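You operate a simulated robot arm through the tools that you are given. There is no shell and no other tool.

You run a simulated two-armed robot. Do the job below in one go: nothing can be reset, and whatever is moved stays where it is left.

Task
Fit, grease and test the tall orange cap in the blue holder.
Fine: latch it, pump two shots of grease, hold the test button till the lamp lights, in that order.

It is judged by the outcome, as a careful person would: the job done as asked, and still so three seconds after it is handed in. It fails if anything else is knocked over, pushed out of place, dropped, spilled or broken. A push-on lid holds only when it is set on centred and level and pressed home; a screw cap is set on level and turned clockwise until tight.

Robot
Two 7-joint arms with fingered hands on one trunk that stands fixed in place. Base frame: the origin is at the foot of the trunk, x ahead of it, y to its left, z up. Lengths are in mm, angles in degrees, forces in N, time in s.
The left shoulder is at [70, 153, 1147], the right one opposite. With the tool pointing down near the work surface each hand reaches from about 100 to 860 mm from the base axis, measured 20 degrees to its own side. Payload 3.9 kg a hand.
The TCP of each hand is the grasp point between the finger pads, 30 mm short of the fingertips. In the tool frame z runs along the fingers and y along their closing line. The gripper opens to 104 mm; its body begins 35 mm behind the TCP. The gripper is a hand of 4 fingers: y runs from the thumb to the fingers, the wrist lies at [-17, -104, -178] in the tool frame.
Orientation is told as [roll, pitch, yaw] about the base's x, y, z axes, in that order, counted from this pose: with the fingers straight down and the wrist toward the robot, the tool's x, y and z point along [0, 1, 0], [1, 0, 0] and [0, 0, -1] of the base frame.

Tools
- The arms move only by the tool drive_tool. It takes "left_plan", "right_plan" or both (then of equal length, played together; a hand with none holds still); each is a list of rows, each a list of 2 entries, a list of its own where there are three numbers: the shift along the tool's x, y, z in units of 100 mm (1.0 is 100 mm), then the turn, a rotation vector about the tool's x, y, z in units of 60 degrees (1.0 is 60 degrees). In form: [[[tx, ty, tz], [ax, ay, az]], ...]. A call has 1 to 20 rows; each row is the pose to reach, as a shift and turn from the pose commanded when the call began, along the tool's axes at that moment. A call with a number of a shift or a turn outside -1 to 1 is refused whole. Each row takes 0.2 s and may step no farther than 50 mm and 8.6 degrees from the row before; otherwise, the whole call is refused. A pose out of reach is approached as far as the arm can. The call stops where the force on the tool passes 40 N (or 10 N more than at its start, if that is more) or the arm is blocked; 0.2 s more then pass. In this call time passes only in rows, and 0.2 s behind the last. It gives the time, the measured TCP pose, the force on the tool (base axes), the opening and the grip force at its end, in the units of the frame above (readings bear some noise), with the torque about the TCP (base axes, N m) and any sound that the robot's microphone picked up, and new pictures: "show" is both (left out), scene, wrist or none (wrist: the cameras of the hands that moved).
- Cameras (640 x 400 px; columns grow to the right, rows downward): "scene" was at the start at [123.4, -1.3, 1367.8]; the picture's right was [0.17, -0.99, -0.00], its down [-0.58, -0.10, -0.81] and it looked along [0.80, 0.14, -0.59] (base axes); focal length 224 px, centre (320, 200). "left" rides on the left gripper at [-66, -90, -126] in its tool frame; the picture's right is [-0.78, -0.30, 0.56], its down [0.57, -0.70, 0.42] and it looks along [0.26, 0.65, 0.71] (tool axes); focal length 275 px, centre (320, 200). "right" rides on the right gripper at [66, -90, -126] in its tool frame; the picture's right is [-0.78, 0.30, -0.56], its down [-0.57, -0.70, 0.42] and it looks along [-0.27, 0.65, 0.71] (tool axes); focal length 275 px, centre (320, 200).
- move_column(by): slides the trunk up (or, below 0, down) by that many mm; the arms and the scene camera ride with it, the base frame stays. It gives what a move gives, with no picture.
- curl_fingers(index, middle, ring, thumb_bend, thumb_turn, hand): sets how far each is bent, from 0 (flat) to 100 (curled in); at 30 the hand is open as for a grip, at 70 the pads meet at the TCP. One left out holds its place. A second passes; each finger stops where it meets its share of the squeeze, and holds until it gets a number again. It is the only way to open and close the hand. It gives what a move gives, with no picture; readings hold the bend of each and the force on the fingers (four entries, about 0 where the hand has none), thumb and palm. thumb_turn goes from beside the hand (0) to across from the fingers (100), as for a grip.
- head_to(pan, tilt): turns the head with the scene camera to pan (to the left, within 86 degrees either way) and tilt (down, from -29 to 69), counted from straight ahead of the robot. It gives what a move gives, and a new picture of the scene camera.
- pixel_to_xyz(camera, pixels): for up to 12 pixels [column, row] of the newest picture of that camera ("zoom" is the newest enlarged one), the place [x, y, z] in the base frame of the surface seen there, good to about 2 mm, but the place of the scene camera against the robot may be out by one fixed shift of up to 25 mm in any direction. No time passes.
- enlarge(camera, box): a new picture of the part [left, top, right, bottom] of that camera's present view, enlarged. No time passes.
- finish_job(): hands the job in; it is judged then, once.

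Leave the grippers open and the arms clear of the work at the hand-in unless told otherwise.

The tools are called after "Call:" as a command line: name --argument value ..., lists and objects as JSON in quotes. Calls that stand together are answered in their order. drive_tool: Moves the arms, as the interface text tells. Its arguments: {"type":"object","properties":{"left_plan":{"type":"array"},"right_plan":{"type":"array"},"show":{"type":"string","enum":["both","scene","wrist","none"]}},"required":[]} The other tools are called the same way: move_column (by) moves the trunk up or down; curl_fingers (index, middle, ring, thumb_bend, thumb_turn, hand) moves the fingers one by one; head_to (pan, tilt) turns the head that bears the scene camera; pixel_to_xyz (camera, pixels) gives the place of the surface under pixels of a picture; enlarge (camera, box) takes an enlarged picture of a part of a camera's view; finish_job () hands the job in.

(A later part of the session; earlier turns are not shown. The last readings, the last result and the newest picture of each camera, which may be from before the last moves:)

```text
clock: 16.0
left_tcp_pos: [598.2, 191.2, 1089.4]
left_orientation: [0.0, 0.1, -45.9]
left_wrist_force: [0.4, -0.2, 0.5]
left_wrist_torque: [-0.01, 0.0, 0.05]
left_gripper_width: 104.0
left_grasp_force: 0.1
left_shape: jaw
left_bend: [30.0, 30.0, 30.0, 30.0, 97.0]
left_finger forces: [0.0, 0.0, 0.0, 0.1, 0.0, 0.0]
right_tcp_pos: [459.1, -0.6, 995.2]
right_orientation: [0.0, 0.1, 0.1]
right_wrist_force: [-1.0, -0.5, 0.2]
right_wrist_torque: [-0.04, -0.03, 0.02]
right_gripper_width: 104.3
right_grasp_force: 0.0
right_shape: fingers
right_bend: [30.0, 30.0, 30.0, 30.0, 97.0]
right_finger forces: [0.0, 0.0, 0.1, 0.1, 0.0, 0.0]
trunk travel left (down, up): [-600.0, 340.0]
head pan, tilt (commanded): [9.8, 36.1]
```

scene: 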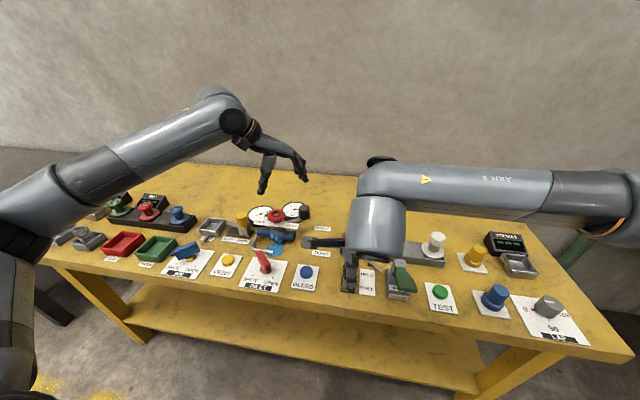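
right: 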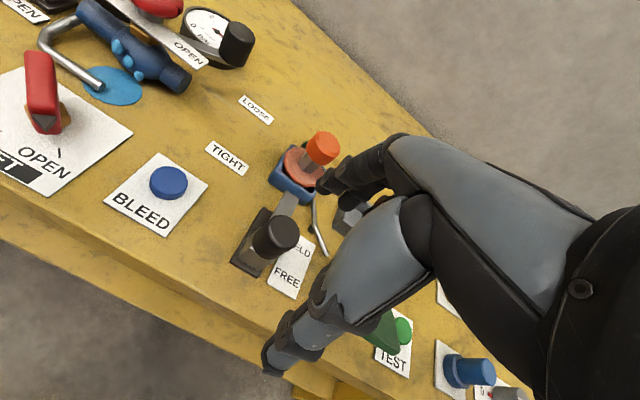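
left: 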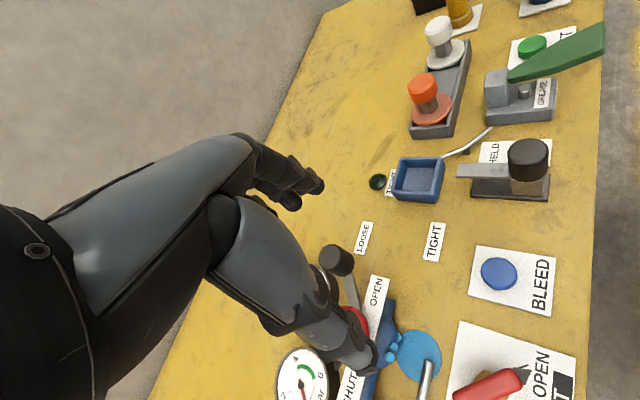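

The hand is back over the table's near part. I close it into a pointed fist for pushing.

Call:
curl_fingers --hand "right" --index 70 --middle 70 --ring 70 --thumb_bend 68

Call:
drive_tool --right_plan '[[[0, -0.15, 0], [0, 0, 0]], [[0, -0.28, 0.1], [0, 0, 0]], [[0, -0.28, 0.4], [0, 0, 0]]]' --show "both"

Call:
enlarge --camera "left" --box '[440, 60, 640, 220]'

```text
clock: 17.0
left_tcp_pos: [599.7, 191.6, 1090.0]
left_orientation: [-0.1, -0.1, -45.9]
left_wrist_force: [0.1, 0.4, -0.7]
left_wrist_torque: [0.0, 0.02, 0.02]
left_gripper_width: 103.8
left_grasp_force: 0.1
left_shape: jaw
left_bend: [30.0, 30.0, 30.0, 30.0, 97.0]
left_finger forces: [0.0, 0.0, 0.0, 0.1, 0.0, 0.1]
right_tcp_pos: [456.9, -1.9, 995.4]
right_orientation: [0.0, -0.1, 0.0]
right_wrist_force: [0.5, -1.0, 0.2]
right_wrist_torque: [-0.03, 0.02, 0.01]
right_gripper_width: 5.7
right_grasp_force: 0.0
right_shape: fingers
right_bend: [70.0, 70.0, 70.0, 68.0, 97.0]
right_finger forces: [0.0, 0.0, 0.0, 0.0, 0.0, 0.1]
trunk travel left (down, up): [-600.0, 340.0]
head pan, tilt (commanded): [9.8, 36.1]
```

```text
clock: 17.8
left_tcp_pos: [600.2, 192.4, 1088.7]
left_orientation: [-0.1, -0.1, -45.9]
left_wrist_force: [-0.4, -0.1, -0.4]
left_wrist_torque: [0.03, 0.0, -0.02]
left_gripper_width: 103.5
left_grasp_force: 0.1
left_shape: jaw
left_bend: [30.0, 30.0, 30.0, 30.0, 97.0]
left_finger forces: [0.0, 0.0, 0.0, 0.1, 0.1, 0.0]
right_tcp_pos: [431.2, -2.5, 957.8]
right_orientation: [0.0, 0.1, 0.0]
right_wrist_force: [-0.2, 0.2, -0.6]
right_wrist_torque: [-0.02, 0.02, 0.02]
right_gripper_width: 5.8
right_grasp_force: 0.0
right_shape: fingers
right_bend: [70.0, 70.0, 70.0, 68.0, 97.0]
right_finger forces: [0.0, 0.0, 0.1, 0.0, 0.0, 0.0]
trunk travel left (down, up): [-600.0, 340.0]
head pan, tilt (commanded): [9.8, 36.1]
```

scene: 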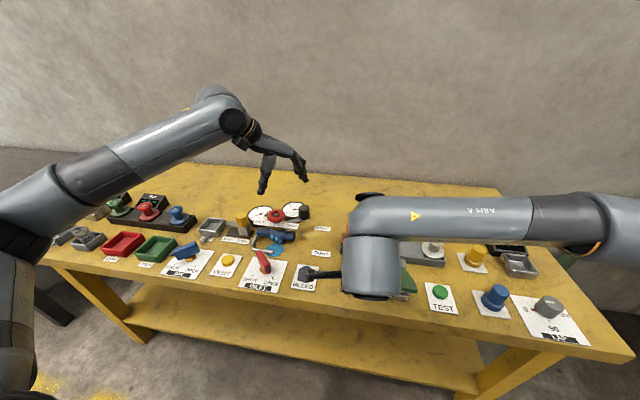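
right: 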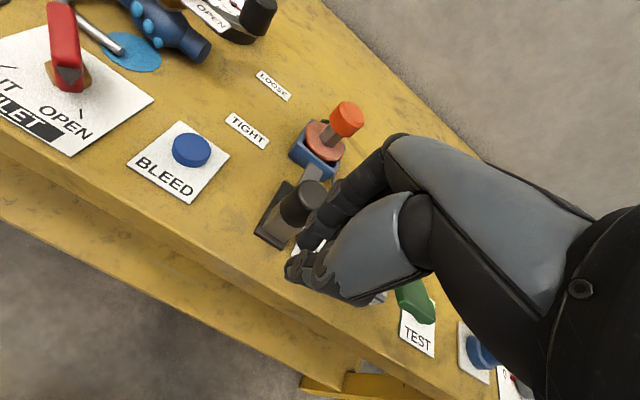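

```text
2.50 times, centred on (540, 140) of left
```

zoom: 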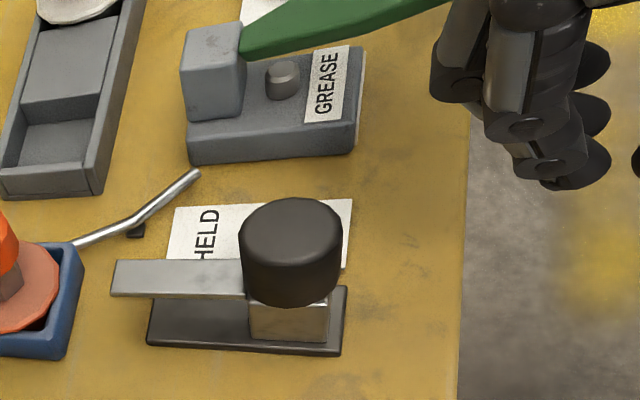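

I read positions of the fist's front surface in the left camera to know where contact with the knob will be.

Call:
pixel_to_xyz --camera "zoom" --pixels '[[437, 80], [460, 90], [500, 125], [520, 165], [555, 180], [545, 150], [590, 160], [470, 30], [520, 60], [440, 60], [515, 150], [300, 220]]'

```text
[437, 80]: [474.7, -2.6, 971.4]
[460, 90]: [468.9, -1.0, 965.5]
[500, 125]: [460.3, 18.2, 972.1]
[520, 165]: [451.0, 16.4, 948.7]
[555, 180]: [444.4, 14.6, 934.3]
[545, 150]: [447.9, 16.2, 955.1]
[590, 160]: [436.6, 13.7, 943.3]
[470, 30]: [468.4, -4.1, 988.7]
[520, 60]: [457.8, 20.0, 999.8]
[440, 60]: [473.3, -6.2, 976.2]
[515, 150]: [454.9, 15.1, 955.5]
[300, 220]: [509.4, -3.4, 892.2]
```

The fist's front bulge lies about 44 mm ahead of the TCP, so contact will come at TCP x≈450. I lower the hand to z≈870, still about 19 mm behind the knob.

Call:
drive_tool --right_plan '[[[0.02, 0, 0.25], [0, 0, 0]], [[0.02, 0, 0.5], [0, 0, 0]], [[0.02, 0, 0.75], [0, 0, 0]], [[0.02, 0, 0.88], [0, 0, 0]]]' --show "both"

Call:
enlarge --camera "left" --box '[440, 60, 640, 220]'

```text
clock: 18.8
left_tcp_pos: [601.3, 191.7, 1088.7]
left_orientation: [0.0, -0.1, -45.9]
left_wrist_force: [0.3, -0.2, 0.3]
left_wrist_torque: [-0.01, 0.01, 0.03]
left_gripper_width: 103.8
left_grasp_force: 0.1
left_shape: jaw
left_bend: [30.0, 30.0, 30.0, 30.0, 97.0]
left_finger forces: [0.1, 0.1, 0.0, 0.0, 0.0, 0.0]
right_tcp_pos: [434.8, 1.1, 867.3]
right_orientation: [0.1, 0.1, 0.1]
right_wrist_force: [0.3, 0.3, 0.5]
right_wrist_torque: [0.01, 0.0, 0.03]
right_gripper_width: 5.8
right_grasp_force: 0.1
right_shape: fingers
right_bend: [70.0, 70.0, 70.0, 68.0, 97.0]
right_finger forces: [0.0, 0.0, 0.0, 0.1, 0.0, 0.0]
trunk travel left (down, up): [-600.0, 340.0]
head pan, tilt (commanded): [9.8, 36.1]
```

scene: 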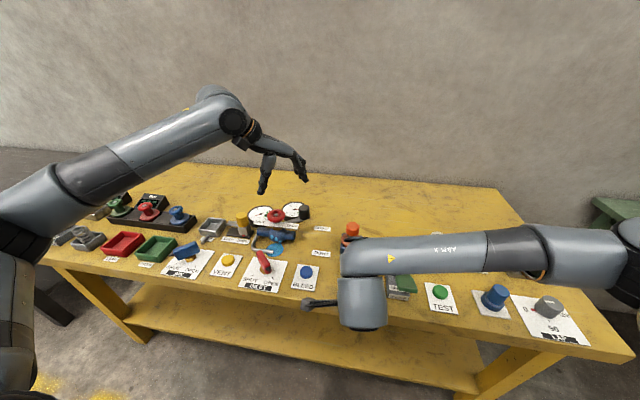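
right: 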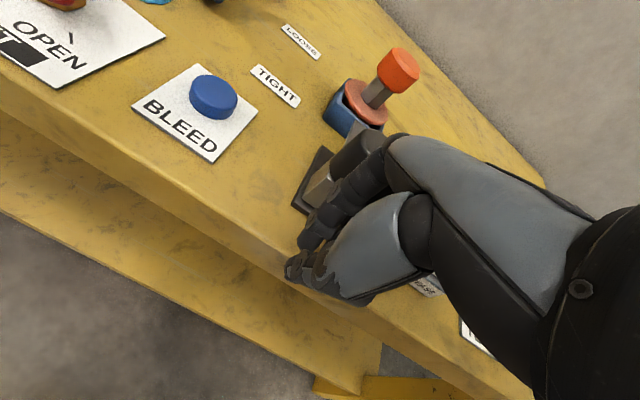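

```text
2.50 times, centred on (540, 140) of left
```

zoom: 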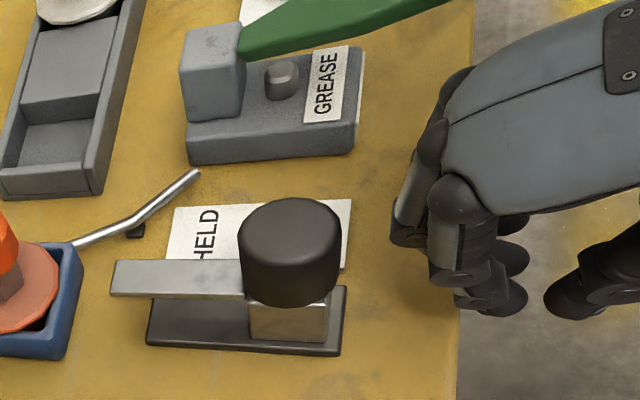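

Call:
pixel_to_xyz --camera "zoom" --pixels '[[400, 230], [405, 200], [435, 260], [460, 290], [480, 305], [520, 270], [440, 220], [430, 150], [460, 190], [455, 85], [555, 290], [340, 230]]'

```text
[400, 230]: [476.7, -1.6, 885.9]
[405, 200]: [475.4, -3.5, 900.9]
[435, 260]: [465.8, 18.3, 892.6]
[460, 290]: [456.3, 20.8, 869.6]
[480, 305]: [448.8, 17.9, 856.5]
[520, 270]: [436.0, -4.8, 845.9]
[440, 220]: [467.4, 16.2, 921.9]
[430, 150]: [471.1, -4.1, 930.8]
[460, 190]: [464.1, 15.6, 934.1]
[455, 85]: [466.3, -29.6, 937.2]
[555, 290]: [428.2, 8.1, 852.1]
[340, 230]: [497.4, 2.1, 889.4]
```

Middle finger front is at x≈477, y≈-13 and z≈886, index a bit behind it. I shift the hand +8 mm in y so that contact is near the knob's centre line and push forward in 5 mm steps, to about 35 mm of slide, watching force and sound.

Call:
drive_tool --right_plan '[[[0.08, 0.0, 0], [0, 0, 0]], [[0.08, 0.1, 0], [0, 0, 0]], [[0.08, 0.16, 0], [0, 0, 0]], [[0.08, 0.21, 0], [0, 0, 0]], [[0.08, 0.26, 0], [0, 0, 0]], [[0.08, 0.31, 0], [0, 0, 0]], [[0.08, 0.36, 0], [0, 0, 0]], [[0.08, 0.41, 0], [0, 0, 0]], [[0.08, 0.46, 0], [0, 0, 0]], [[0.08, 0.51, 0], [0, 0, 0]]]' --show "both"

Call:
enlarge --camera "left" --box '[380, 100, 580, 220]'

```text
clock: 21.0
left_tcp_pos: [600.8, 190.6, 1089.3]
left_orientation: [0.0, 0.0, -45.9]
left_wrist_force: [-1.0, -0.8, 0.0]
left_wrist_torque: [0.0, -0.01, 0.04]
left_gripper_width: 103.8
left_grasp_force: 0.1
left_shape: jaw
left_bend: [30.0, 30.0, 30.0, 30.0, 97.0]
left_finger forces: [0.0, 0.0, 0.0, 0.1, 0.0, 0.1]
right_tcp_pos: [485.4, 9.3, 866.7]
right_orientation: [-0.1, 0.0, 0.1]
right_wrist_force: [-0.3, -0.2, 0.8]
right_wrist_torque: [-0.02, 0.0, -0.04]
right_gripper_width: 5.7
right_grasp_force: 0.1
right_shape: fingers
right_bend: [70.0, 70.0, 70.0, 68.0, 97.0]
right_finger forces: [0.0, 0.0, 0.0, 0.0, 0.1, 0.1]
trunk travel left (down, up): [-600.0, 340.0]
head pan, tilt (commanded): [9.8, 36.1]
```

scene: 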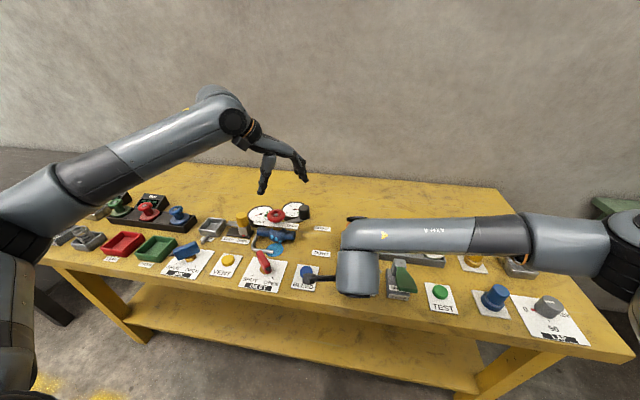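
right: 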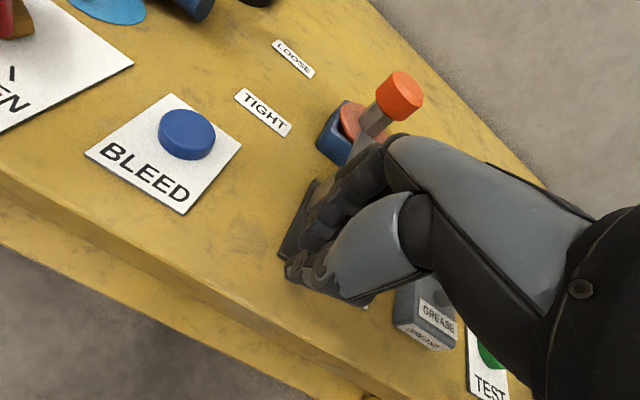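

```text
3.20 times, centred on (480, 160) of left
```

zoom: 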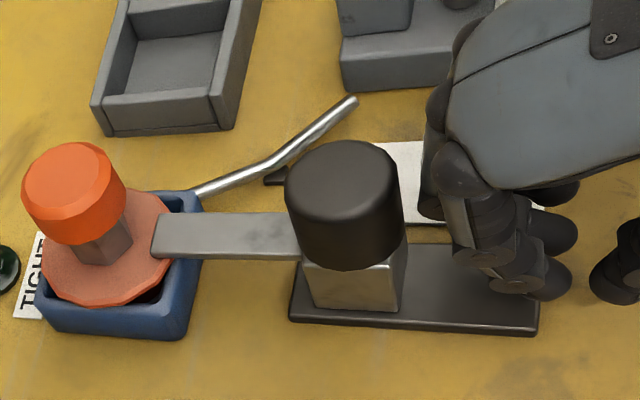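

The slider has moved to the far end of its base and its bar now lies over the cap's flange, with a gap between hand and knob. I check its position against the HELD mark.

Call:
pixel_to_xyz --camera "zoom" --pixels '[[345, 180], [345, 150], [345, 210], [390, 180], [300, 185], [165, 230], [158, 250], [300, 310], [350, 290], [520, 320], [60, 250], [150, 265]]'

Call:
drive_tool --right_plan '[[[0.0, -0.15, 0], [0, 0, 0]], [[0.0, -0.3, 0], [0, 0, 0]], [[0.0, -0.4, -0.2], [0, 0, 0]], [[0.0, -0.4, -0.5], [0, 0, 0]], [[0.0, -0.4, -0.8], [0, 0, 0]], [[0.0, -0.4, -1.0], [0, 0, 0]]]' --show "both"

```text
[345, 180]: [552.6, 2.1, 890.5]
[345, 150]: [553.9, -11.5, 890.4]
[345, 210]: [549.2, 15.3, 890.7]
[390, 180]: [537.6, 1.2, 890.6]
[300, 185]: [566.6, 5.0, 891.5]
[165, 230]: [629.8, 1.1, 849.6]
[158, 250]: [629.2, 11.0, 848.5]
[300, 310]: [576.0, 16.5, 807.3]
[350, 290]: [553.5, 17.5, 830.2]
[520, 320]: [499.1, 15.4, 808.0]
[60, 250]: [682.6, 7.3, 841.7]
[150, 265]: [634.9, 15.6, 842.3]
```

```text
clock: 22.4
left_tcp_pos: [600.0, 191.8, 1089.6]
left_orientation: [0.0, 0.0, -45.9]
left_wrist_force: [0.7, 0.0, 0.1]
left_wrist_torque: [-0.02, -0.01, -0.01]
left_gripper_width: 103.9
left_grasp_force: 0.1
left_shape: jaw
left_bend: [30.0, 30.0, 30.0, 30.0, 97.0]
left_finger forces: [0.1, 0.1, 0.0, 0.1, 0.1, 0.0]
right_tcp_pos: [443.0, 7.8, 968.3]
right_orientation: [0.0, 0.0, 0.1]
right_wrist_force: [-0.2, 0.1, 0.1]
right_wrist_torque: [0.01, -0.01, -0.02]
right_gripper_width: 5.6
right_grasp_force: 0.3
right_shape: fingers
right_bend: [70.0, 70.0, 70.0, 68.0, 97.0]
right_finger forces: [0.0, 0.0, 0.0, 0.1, 0.1, 0.0]
trunk travel left (down, up): [-600.0, 340.0]
head pan, tilt (commanded): [9.8, 36.1]
```

scene: 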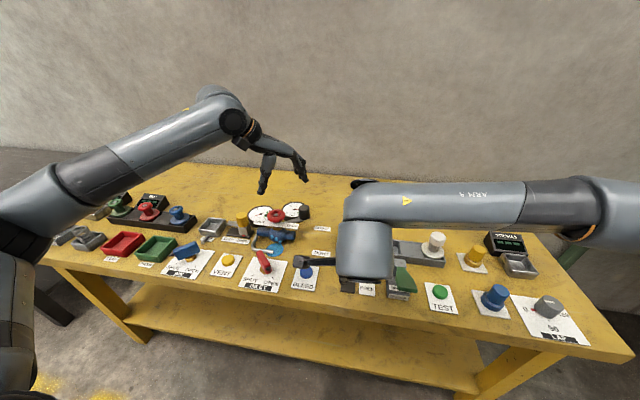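
right: 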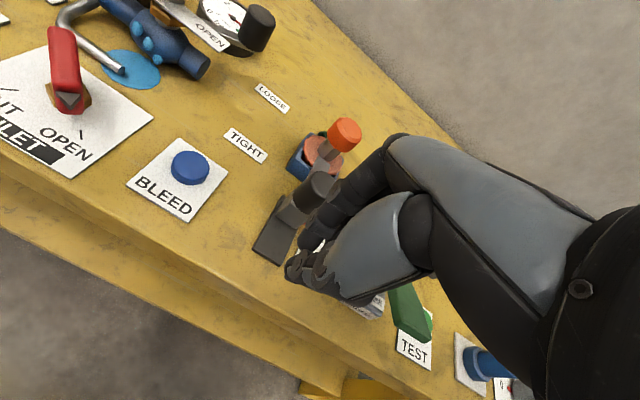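

The knob moved 40 mm to x≈552 (bar tip x≈633 over the flange) and ended beyond my hand, so it seems to have snapped home. I move the raised hand to the right, out of the scene camera's view of the latch, toward the pump.

Call:
drive_tool --right_plan '[[[-0.3, 0.0, 0], [0, 0, 0]], [[-0.65, 0.0, 0], [0, 0, 0]], [[-1.0, 0.0, 0], [0, 0, 0]]]' --show "scene"

Call:
enlarge --camera "scene" --box '[325, 215, 395, 300]'

Call:
enlarge --camera "left" --box '[380, 100, 580, 220]'

```text
clock: 23.2
left_tcp_pos: [598.8, 189.0, 1089.3]
left_orientation: [0.0, 0.0, -45.9]
left_wrist_force: [0.2, -0.8, -0.1]
left_wrist_torque: [0.01, -0.01, 0.01]
left_gripper_width: 103.6
left_grasp_force: 0.1
left_shape: jaw
left_bend: [30.0, 30.0, 30.0, 30.0, 97.0]
left_finger forces: [0.0, 0.0, 0.0, 0.0, 0.0, 0.1]
right_tcp_pos: [444.2, -91.8, 969.8]
right_orientation: [0.1, -0.1, 0.2]
right_wrist_force: [-0.4, -0.1, 0.6]
right_wrist_torque: [0.0, -0.01, 0.02]
right_gripper_width: 5.6
right_grasp_force: 0.0
right_shape: fingers
right_bend: [70.0, 70.0, 70.0, 68.0, 97.0]
right_finger forces: [0.1, 0.0, 0.1, 0.1, 0.1, 0.0]
trunk travel left (down, up): [-600.0, 340.0]
head pan, tilt (commanded): [9.8, 36.1]
```

scene: 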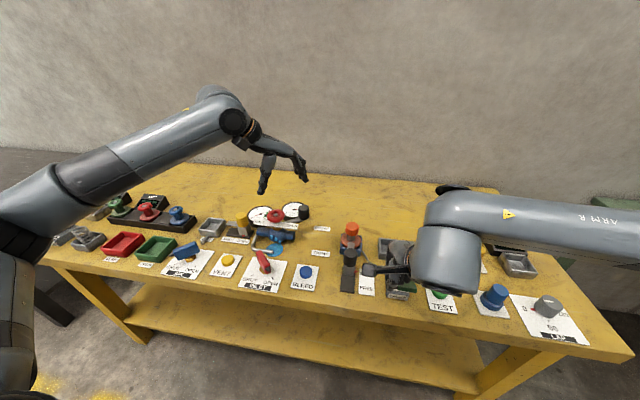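

```text
4.71 times, centred on (360, 258) of scene
```

zoom: 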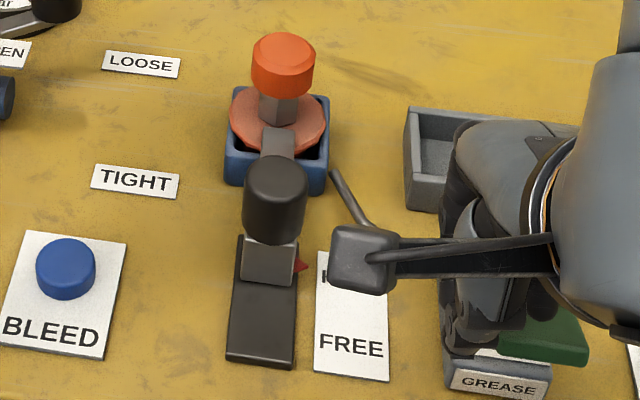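

```text
3.20 times, centred on (480, 160) of left
```

zoom: 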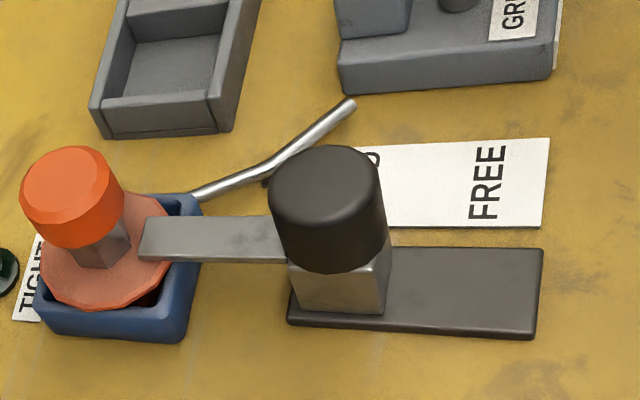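

The slider has run on to its end: block flush with the far end of the base, pointer next to the HELD mark. I confirm by measuring.

Call:
pixel_to_xyz --camera "zoom" --pixels '[[328, 185], [328, 160], [328, 215], [145, 230], [143, 250], [295, 290], [340, 300], [60, 270], [130, 285], [90, 170], [75, 300], [150, 205]]'

Call:
enlarge --camera "scene" --box '[325, 215, 395, 300]'

Call:
pixel_to_xyz --camera "zoom" --pixels '[[300, 266], [275, 180], [278, 135], [265, 265], [240, 115], [315, 120], [278, 145], [250, 145], [305, 145], [262, 350], [283, 50], [297, 268]]'

```text
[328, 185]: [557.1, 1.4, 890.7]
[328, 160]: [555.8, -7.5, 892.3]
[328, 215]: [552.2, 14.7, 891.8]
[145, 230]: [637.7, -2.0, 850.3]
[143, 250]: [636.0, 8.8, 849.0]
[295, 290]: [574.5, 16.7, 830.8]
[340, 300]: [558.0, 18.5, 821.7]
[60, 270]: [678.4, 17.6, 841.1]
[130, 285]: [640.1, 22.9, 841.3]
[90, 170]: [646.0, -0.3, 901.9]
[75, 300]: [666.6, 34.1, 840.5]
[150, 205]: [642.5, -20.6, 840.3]
```

```text
4.71 times, centred on (360, 258) of scene
```

zoom: 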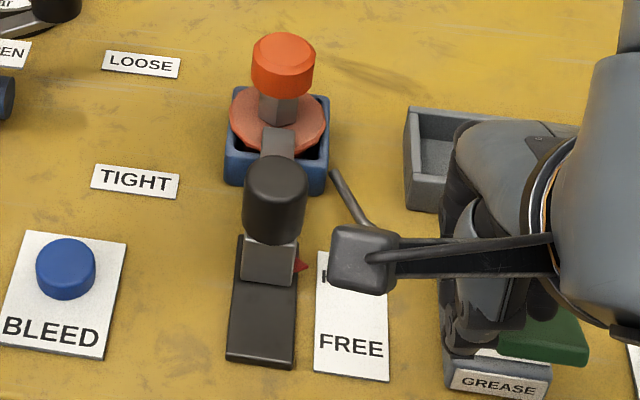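

```text
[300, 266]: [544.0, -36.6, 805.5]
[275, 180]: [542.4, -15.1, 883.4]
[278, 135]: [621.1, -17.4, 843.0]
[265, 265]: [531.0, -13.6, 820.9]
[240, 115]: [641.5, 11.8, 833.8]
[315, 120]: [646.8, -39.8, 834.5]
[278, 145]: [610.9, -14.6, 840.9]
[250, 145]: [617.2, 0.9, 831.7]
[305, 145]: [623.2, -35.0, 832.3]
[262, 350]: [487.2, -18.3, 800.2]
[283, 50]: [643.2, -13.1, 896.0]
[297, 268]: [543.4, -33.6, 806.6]
```

The pointer moved 43 mm and stands at HELD, bar over the flange. I now move the hand to above the pump handle's free end and take new views; I also watch whether the slider still creeps.

Call:
drive_tool --right_plan '[[[-0.25, 0.05, 0], [0, 0, 0]], [[-0.4, 0.1, 0], [0, 0, 0]]]' --show "both"

Call:
enlarge --camera "left" --box '[440, 10, 640, 130]'

Call:
pixel_to_xyz --camera "zoom" --pixels '[[200, 150], [280, 130], [330, 115], [380, 100], [420, 80], [450, 60], [260, 190], [240, 100], [300, 170], [480, 60], [500, 100], [520, 130]]'

Call:
enlarge --camera "left" --box '[380, 100, 580, 220]'

```text
clock: 23.8
left_tcp_pos: [599.6, 191.1, 1089.4]
left_orientation: [0.0, -0.1, -46.0]
left_wrist_force: [1.0, -1.0, -0.4]
left_wrist_torque: [-0.02, -0.01, 0.01]
left_gripper_width: 103.9
left_grasp_force: 0.0
left_shape: jaw
left_bend: [30.0, 30.0, 30.0, 30.0, 97.0]
left_finger forces: [0.0, 0.0, 0.0, 0.1, 0.1, 0.0]
right_tcp_pos: [453.7, -131.5, 967.6]
right_orientation: [0.0, 0.1, 0.1]
right_wrist_force: [0.4, -0.8, 0.4]
right_wrist_torque: [-0.03, -0.01, 0.0]
right_gripper_width: 5.7
right_grasp_force: 0.1
right_shape: fingers
right_bend: [70.0, 70.0, 70.0, 68.0, 97.0]
right_finger forces: [0.0, 0.1, 0.1, 0.0, 0.0, 0.0]
trunk travel left (down, up): [-600.0, 340.0]
head pan, tilt (commanded): [9.8, 36.1]
```

scene: 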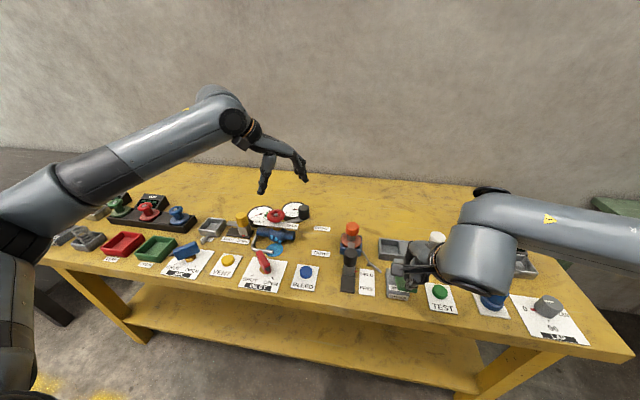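
right: 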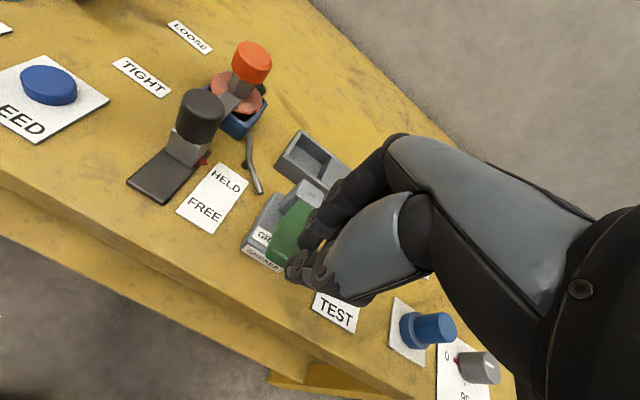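

```text
3.20 times, centred on (540, 70) of left
```

zoom: 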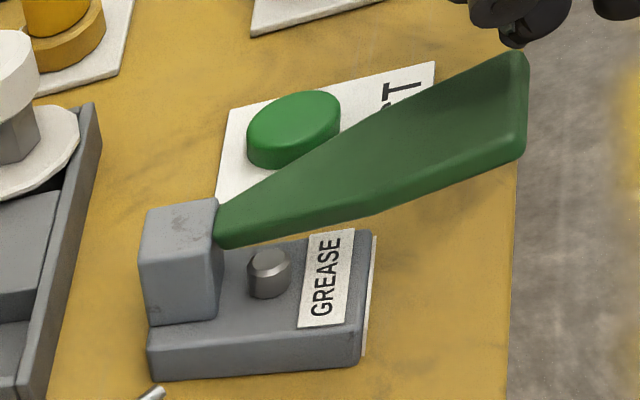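

```text
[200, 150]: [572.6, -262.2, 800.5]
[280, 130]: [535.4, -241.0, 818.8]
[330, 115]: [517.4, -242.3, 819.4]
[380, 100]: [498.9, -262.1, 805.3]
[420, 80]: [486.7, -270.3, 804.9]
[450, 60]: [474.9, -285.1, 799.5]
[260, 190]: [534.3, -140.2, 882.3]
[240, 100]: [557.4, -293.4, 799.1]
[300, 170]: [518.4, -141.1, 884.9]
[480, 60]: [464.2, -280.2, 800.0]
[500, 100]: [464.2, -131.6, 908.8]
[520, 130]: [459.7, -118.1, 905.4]
```

```text
3.20 times, centred on (480, 160) of left
```

zoom: 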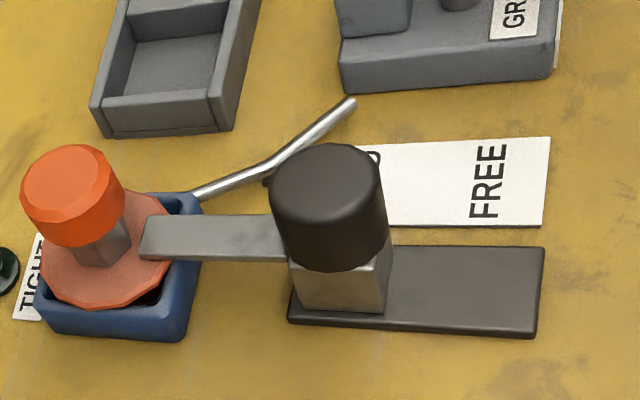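

The latch is at rest at HELD. The pump handle's end is at x≈457, y from -118 to -165, top z≈908, hinged at x≈540. I position the fist over x≈465 and press down in 5 mm steps: contact is expected after about 32 mm, then a stroke to about z 880 at the tips.

Call:
drive_tool --right_plan '[[[0, 0.1, 0.08], [0, 0, 0]], [[0, 0.1, 0.2], [0, 0, 0]], [[0, 0.1, 0.28], [0, 0, 0]], [[0, 0.1, 0.33], [0, 0, 0]], [[0, 0.1, 0.38], [0, 0, 0]], [[0, 0.1, 0.43], [0, 0, 0]]]' --show "both"

Call:
enlarge --camera "left" --box '[440, 10, 640, 130]'

```text
clock: 25.2
left_tcp_pos: [599.2, 190.4, 1090.5]
left_orientation: [0.0, -0.1, -45.9]
left_wrist_force: [0.1, -0.5, 1.1]
left_wrist_torque: [-0.01, -0.01, -0.03]
left_gripper_width: 103.6
left_grasp_force: 0.1
left_shape: jaw
left_bend: [30.0, 30.0, 30.0, 30.0, 97.0]
left_finger forces: [0.1, 0.1, 0.0, 0.0, 0.0, 0.1]
right_tcp_pos: [464.9, -130.2, 924.9]
right_orientation: [0.1, 0.0, 0.0]
right_wrist_force: [-1.2, 0.3, 3.1]
right_wrist_torque: [-0.01, 0.04, 0.01]
right_gripper_width: 6.6
right_grasp_force: 2.0
right_shape: fingers
right_bend: [70.0, 70.0, 70.0, 67.0, 97.0]
right_finger forces: [0.0, 1.8, 0.0, 0.0, 1.6, 0.0]
trunk travel left (down, up): [-600.0, 340.0]
head pan, tilt (commanded): [9.8, 36.1]
```

scene: 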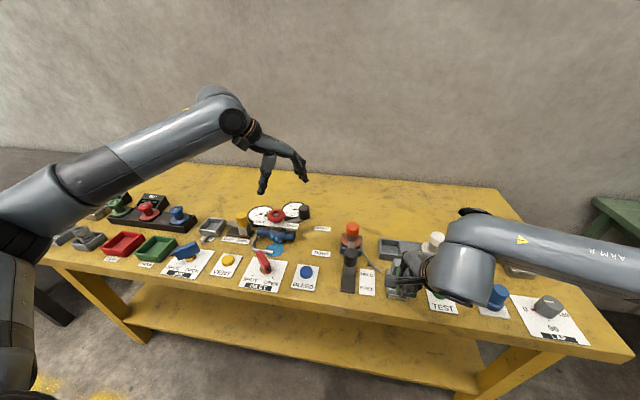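
right: 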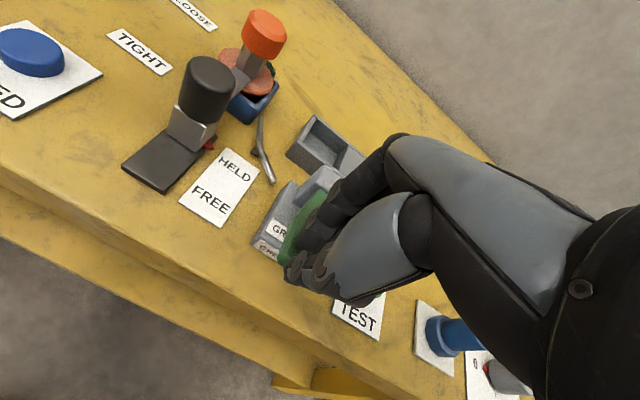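

```text
3.20 times, centred on (540, 70) of left
```

zoom: 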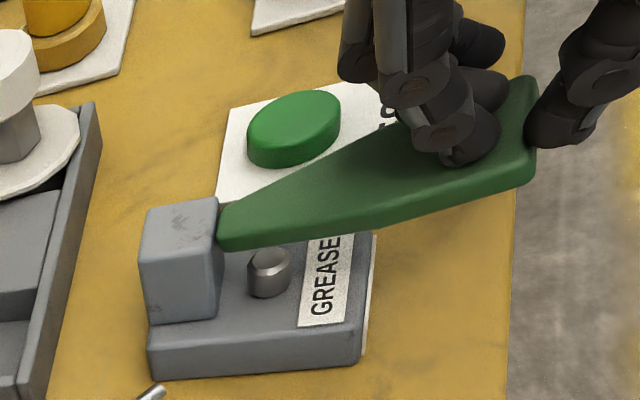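

Light contact (3 N), but the thumb straddles the handle's end and is being pinched. I lift off 20 mm and open the thumb so that only the three fingers press.

Call:
drive_tool --right_plan '[[[0, 0, -0.1], [0, 0, 0]], [[0, 0, -0.25], [0, 0, 0]]]' --show "none"

Call:
curl_fingers --hand "right" --thumb_bend 25

Call:
enlarge --camera "left" --box '[440, 10, 640, 130]'

```text
clock: 25.8
left_tcp_pos: [600.2, 192.0, 1089.4]
left_orientation: [0.0, 0.0, -45.9]
left_wrist_force: [-0.4, 0.4, -0.7]
left_wrist_torque: [-0.01, 0.02, -0.01]
left_gripper_width: 103.5
left_grasp_force: 0.2
left_shape: jaw
left_bend: [30.0, 30.0, 30.0, 30.0, 97.0]
left_finger forces: [0.0, 0.0, 0.0, 0.0, 0.0, 0.0]
right_tcp_pos: [462.5, -129.5, 949.6]
right_orientation: [0.0, -0.1, 0.0]
right_wrist_force: [-0.2, -0.3, -0.5]
right_wrist_torque: [0.0, 0.0, -0.02]
right_gripper_width: 5.4
right_grasp_force: 0.0
right_shape: fingers
right_bend: [70.0, 70.0, 70.0, 68.0, 97.0]
right_finger forces: [0.0, 0.0, 0.1, 0.1, 0.0, 0.1]
trunk travel left (down, up): [-600.0, 340.0]
head pan, tilt (commanded): [9.8, 36.1]
```

```text
clock: 26.8
left_tcp_pos: [599.3, 191.2, 1087.9]
left_orientation: [0.0, 0.0, -45.8]
left_wrist_force: [0.0, -0.1, -0.9]
left_wrist_torque: [0.02, -0.01, 0.0]
left_gripper_width: 103.9
left_grasp_force: 0.0
left_shape: jaw
left_bend: [30.0, 30.0, 30.0, 30.0, 97.0]
left_finger forces: [0.1, 0.0, 0.0, 0.0, 0.0, 0.0]
right_tcp_pos: [461.8, -128.8, 948.2]
right_orientation: [0.0, 0.0, 0.0]
right_wrist_force: [0.5, -0.1, 0.1]
right_wrist_torque: [0.02, 0.0, 0.01]
right_gripper_width: 57.6
right_grasp_force: 0.1
right_shape: fingers
right_bend: [70.0, 70.0, 70.0, 25.0, 97.0]
right_finger forces: [0.1, 0.0, 0.0, 0.0, 0.1, 0.1]
trunk travel left (down, up): [-600.0, 340.0]
head pan, tilt (commanded): [9.8, 36.1]
```

```text
3.20 times, centred on (540, 70) of left
```

zoom: 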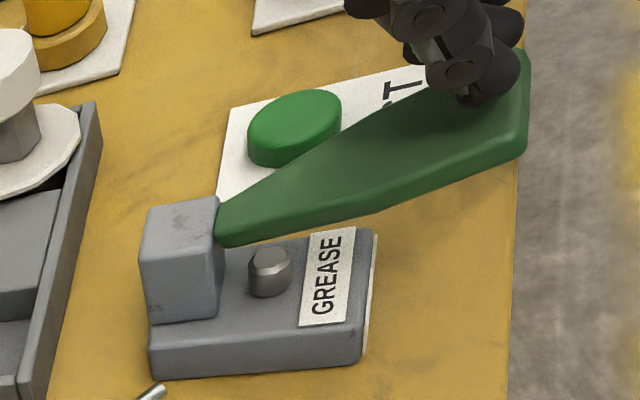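

The handle sprang back up. Now the first full stroke: press down in 5 mm steps to about 60 mm below, stopping on force.

Call:
drive_tool --right_plan '[[[0, 0, 0.1], [0, 0, 0]], [[0, 0, 0.16], [0, 0, 0]], [[0, 0, 0.22], [0, 0, 0]], [[0, 0, 0.27], [0, 0, 0]], [[0, 0, 0.32], [0, 0, 0]], [[0, 0, 0.37], [0, 0, 0]], [[0, 0, 0.42], [0, 0, 0]], [[0, 0, 0.46], [0, 0, 0]], [[0, 0, 0.5], [0, 0, 0]]]' --show "both"

Call:
enlarge --camera "left" --box '[440, 10, 640, 130]'

```text
clock: 28.8
left_tcp_pos: [599.6, 190.7, 1089.5]
left_orientation: [0.0, 0.0, -45.9]
left_wrist_force: [-0.7, -0.2, 0.5]
left_wrist_torque: [0.01, 0.04, 0.01]
left_gripper_width: 103.6
left_grasp_force: 0.0
left_shape: jaw
left_bend: [30.0, 30.0, 30.0, 30.0, 97.0]
left_finger forces: [0.1, 0.0, 0.0, 0.1, 0.0, 0.1]
right_tcp_pos: [465.0, -130.6, 898.8]
right_orientation: [0.0, 0.0, 0.1]
right_wrist_force: [-2.1, 0.6, 4.2]
right_wrist_torque: [0.0, 0.02, -0.02]
right_gripper_width: 55.2
right_grasp_force: 1.5
right_shape: fingers
right_bend: [70.0, 70.0, 70.0, 25.0, 97.0]
right_finger forces: [2.9, 0.7, 0.0, 0.1, 0.0, 0.0]
trunk travel left (down, up): [-600.0, 340.0]
head pan, tilt (commanded): [9.8, 36.1]
```

scene: 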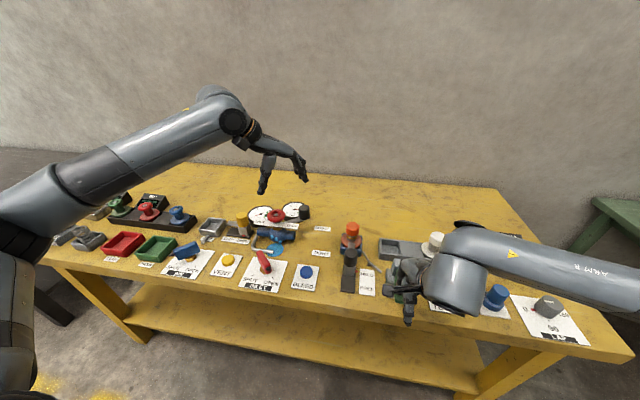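
right: 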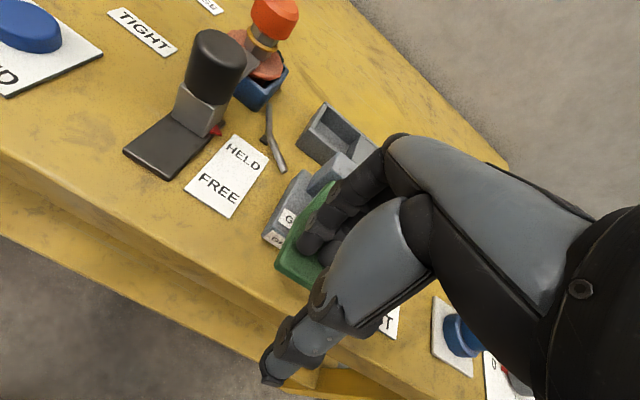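

```text
3.20 times, centred on (540, 70) of left
```

zoom: 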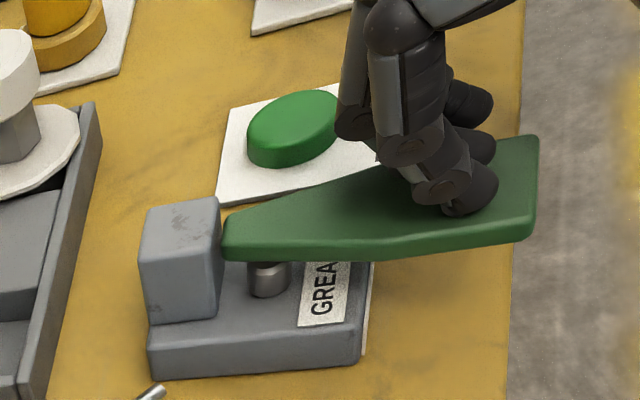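

The handle is going down with ~4 N, and a yellowish band has appeared on the cap's stem. I look closer.

Call:
enlarge --camera "right" --box '[190, 0, 330, 130]'

Call:
enlarge --camera "left" --box '[375, 130, 475, 220]'

Call:
enlarge --camera "scene" --box '[325, 205, 385, 270]'

```text
3.08 times, centred on (260, 65) of right
```

zoom: 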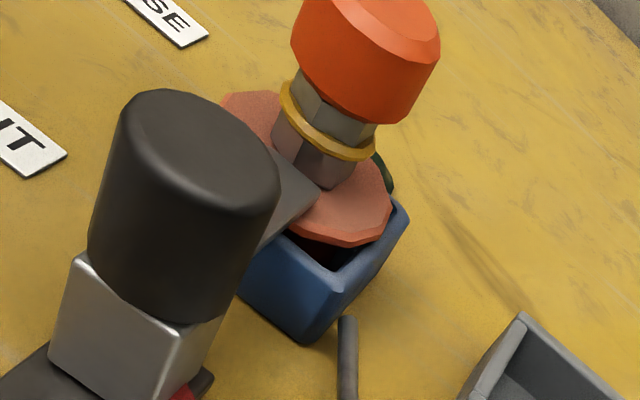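

```text
4.44 times, centred on (425, 175) of left
```

zoom: 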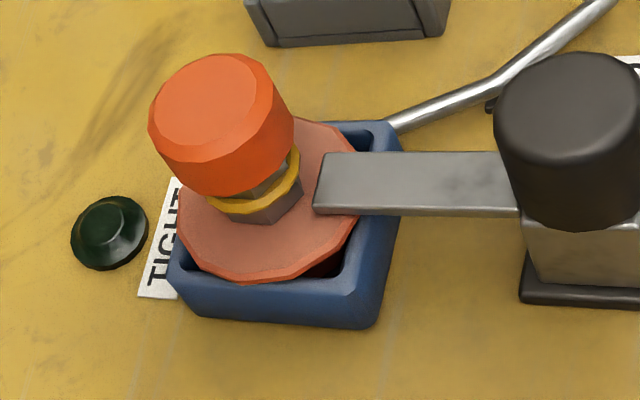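

```text
6.15 times, centred on (355, 238) of scene
```

zoom: 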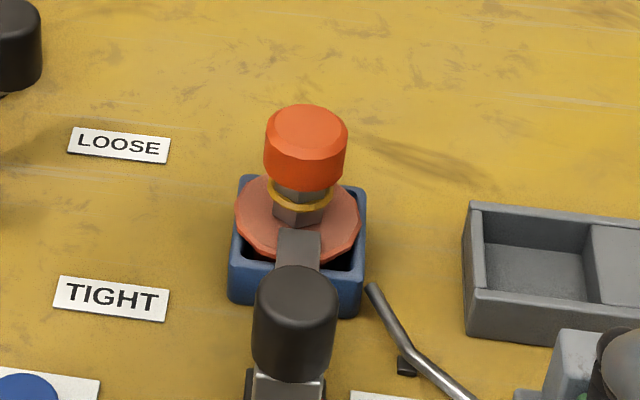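

One ring of grease on the stem: the first shot has been delivered. I release the handle fully by raising the hand 50 mm and check that it returns.

Call:
drive_tool --right_plan '[[[0, 0, -0.1], [0, 0, 0]], [[0, 0, -0.2], [0, 0, 0]], [[0, 0, -0.32], [0, 0, 0]], [[0, 0, -0.45], [0, 0, 0]], [[0, 0, -0.52], [0, 0, 0]], [[0, 0, -0.52], [0, 0, 0]]]' --show "both"

Call:
enlarge --camera "left" --box '[440, 10, 640, 130]'

Call:
enlarge --camera "scene" --box '[325, 205, 385, 270]'

```text
clock: 30.2
left_tcp_pos: [600.9, 190.6, 1089.6]
left_orientation: [0.0, 0.0, -45.9]
left_wrist_force: [0.5, 0.0, 0.1]
left_wrist_torque: [0.01, -0.02, 0.01]
left_gripper_width: 103.5
left_grasp_force: 0.1
left_shape: jaw
left_bend: [30.0, 30.0, 30.0, 30.0, 97.0]
left_finger forces: [0.1, 0.0, 0.1, 0.0, 0.0, 0.0]
right_tcp_pos: [464.7, -131.5, 951.4]
right_orientation: [0.0, 0.0, 0.1]
right_wrist_force: [0.9, -0.8, -0.5]
right_wrist_torque: [-0.01, 0.02, 0.01]
right_gripper_width: 57.4
right_grasp_force: 0.0
right_shape: fingers
right_bend: [70.0, 70.0, 70.0, 25.0, 97.0]
right_finger forces: [0.0, 0.0, 0.0, 0.0, 0.0, 0.0]
trunk travel left (down, up): [-600.0, 340.0]
head pan, tilt (commanded): [9.8, 36.1]
```

scene: 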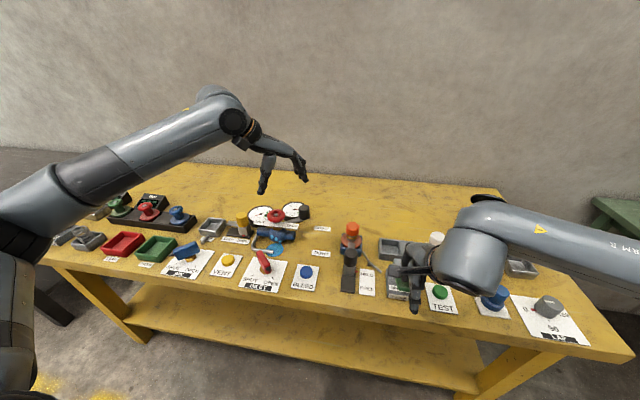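
right: 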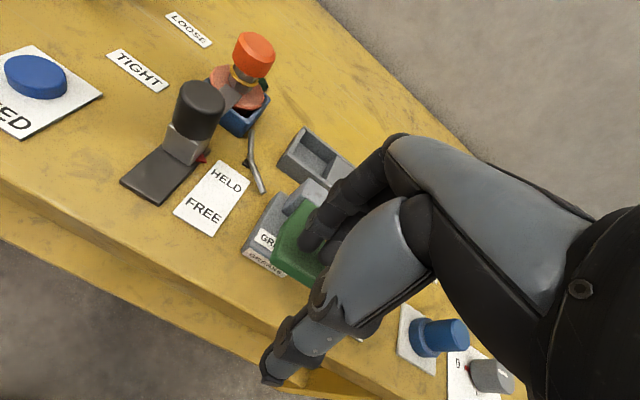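

```text
3.20 times, centred on (540, 70) of left
```

zoom: 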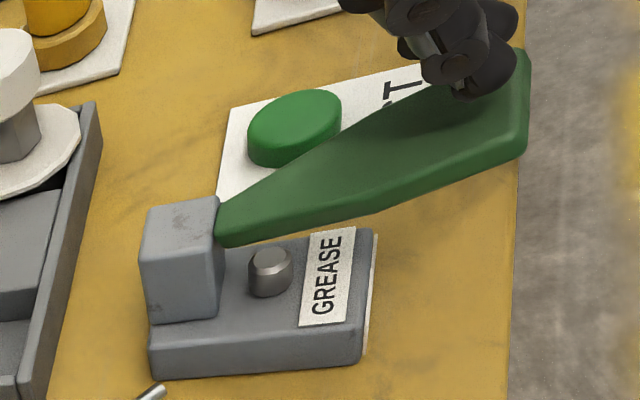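

```text
6.15 times, centred on (355, 238) of scene
```

zoom: 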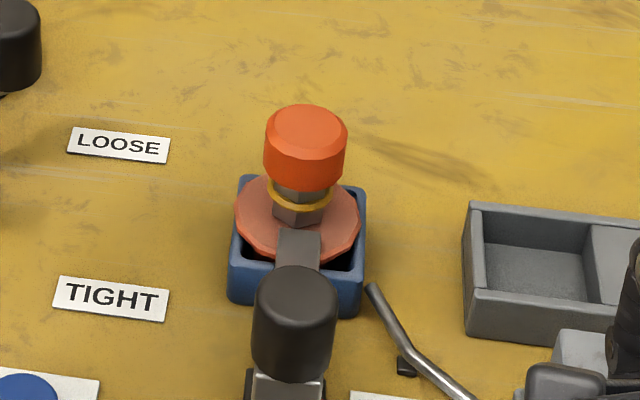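

The handle is fully back up and still one ring. Now the second stroke, to the same depth.

Call:
drive_tool --right_plan '[[[0, 0, 0.1], [0, 0, 0]], [[0, 0, 0.17], [0, 0, 0]], [[0, 0, 0.23], [0, 0, 0]], [[0, 0, 0.28], [0, 0, 0]], [[0, 0, 0.33], [0, 0, 0]], [[0, 0, 0.38], [0, 0, 0]], [[0, 0, 0.43], [0, 0, 0]], [[0, 0, 0.48], [0, 0, 0]], [[0, 0, 0.52], [0, 0, 0]]]' --show "both"

Call:
enlarge --camera "right" --box '[190, 0, 330, 130]'

Call:
enlarge --camera "scene" --box '[325, 205, 385, 270]'

Call:
enlarge --camera "left" --box '[440, 10, 640, 130]'

```text
clock: 32.2
left_tcp_pos: [599.5, 190.8, 1090.3]
left_orientation: [0.1, 0.0, -45.9]
left_wrist_force: [-0.5, 0.9, 0.2]
left_wrist_torque: [0.02, 0.0, -0.03]
left_gripper_width: 103.9
left_grasp_force: 0.1
left_shape: jaw
left_bend: [30.0, 30.0, 30.0, 30.0, 97.0]
left_finger forces: [0.0, 0.1, 0.0, 0.1, 0.0, 0.1]
right_tcp_pos: [464.2, -129.9, 898.3]
right_orientation: [-0.1, 0.1, 0.2]
right_wrist_force: [-1.3, 0.1, 3.0]
right_wrist_torque: [0.02, 0.0, 0.04]
right_gripper_width: 55.3
right_grasp_force: 1.5
right_shape: fingers
right_bend: [70.0, 70.0, 70.0, 25.0, 97.0]
right_finger forces: [2.9, 0.6, 0.1, 0.1, 0.1, 0.0]
trunk travel left (down, up): [-600.0, 340.0]
head pan, tilt (commanded): [9.8, 36.1]
```

scene: 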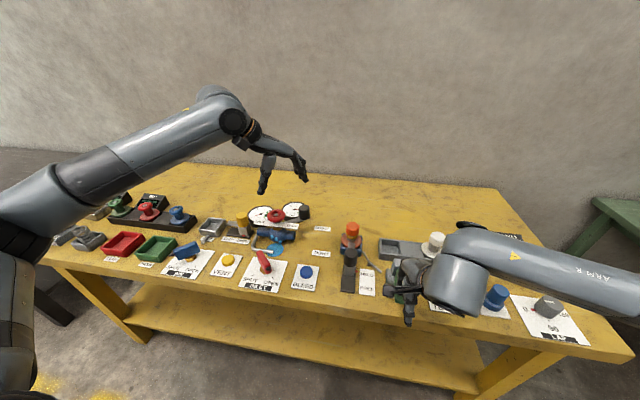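
right: 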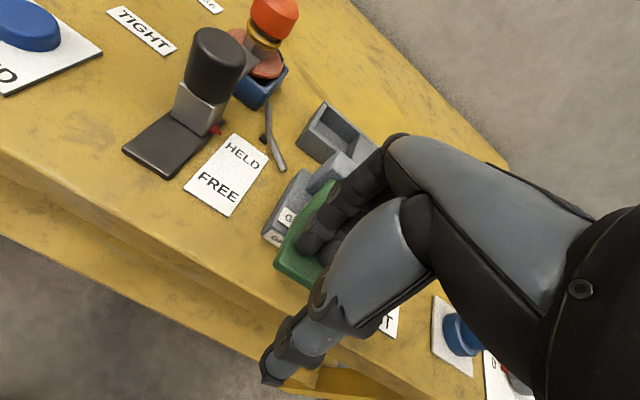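

```text
3.08 times, centred on (260, 65) of right
```

zoom: 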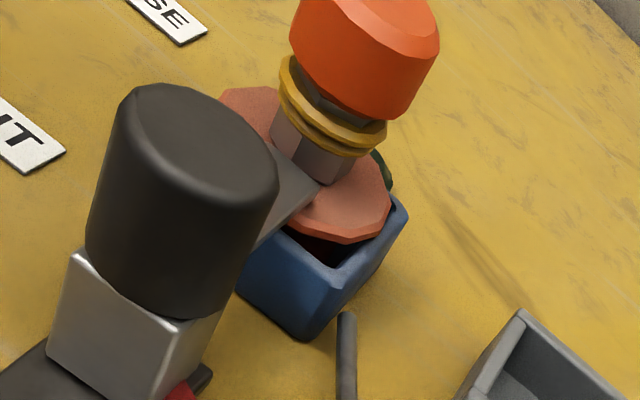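

```text
6.15 times, centred on (355, 238) of scene
```

zoom: 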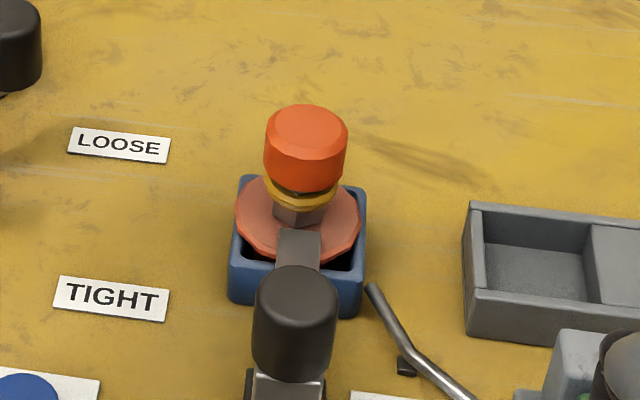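

```text
3.20 times, centred on (540, 70) of left
```

zoom: 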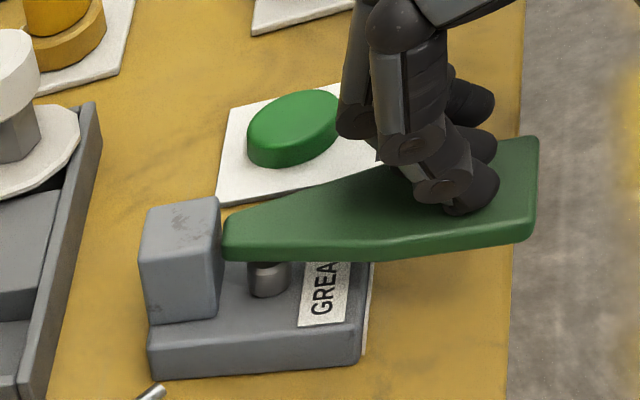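

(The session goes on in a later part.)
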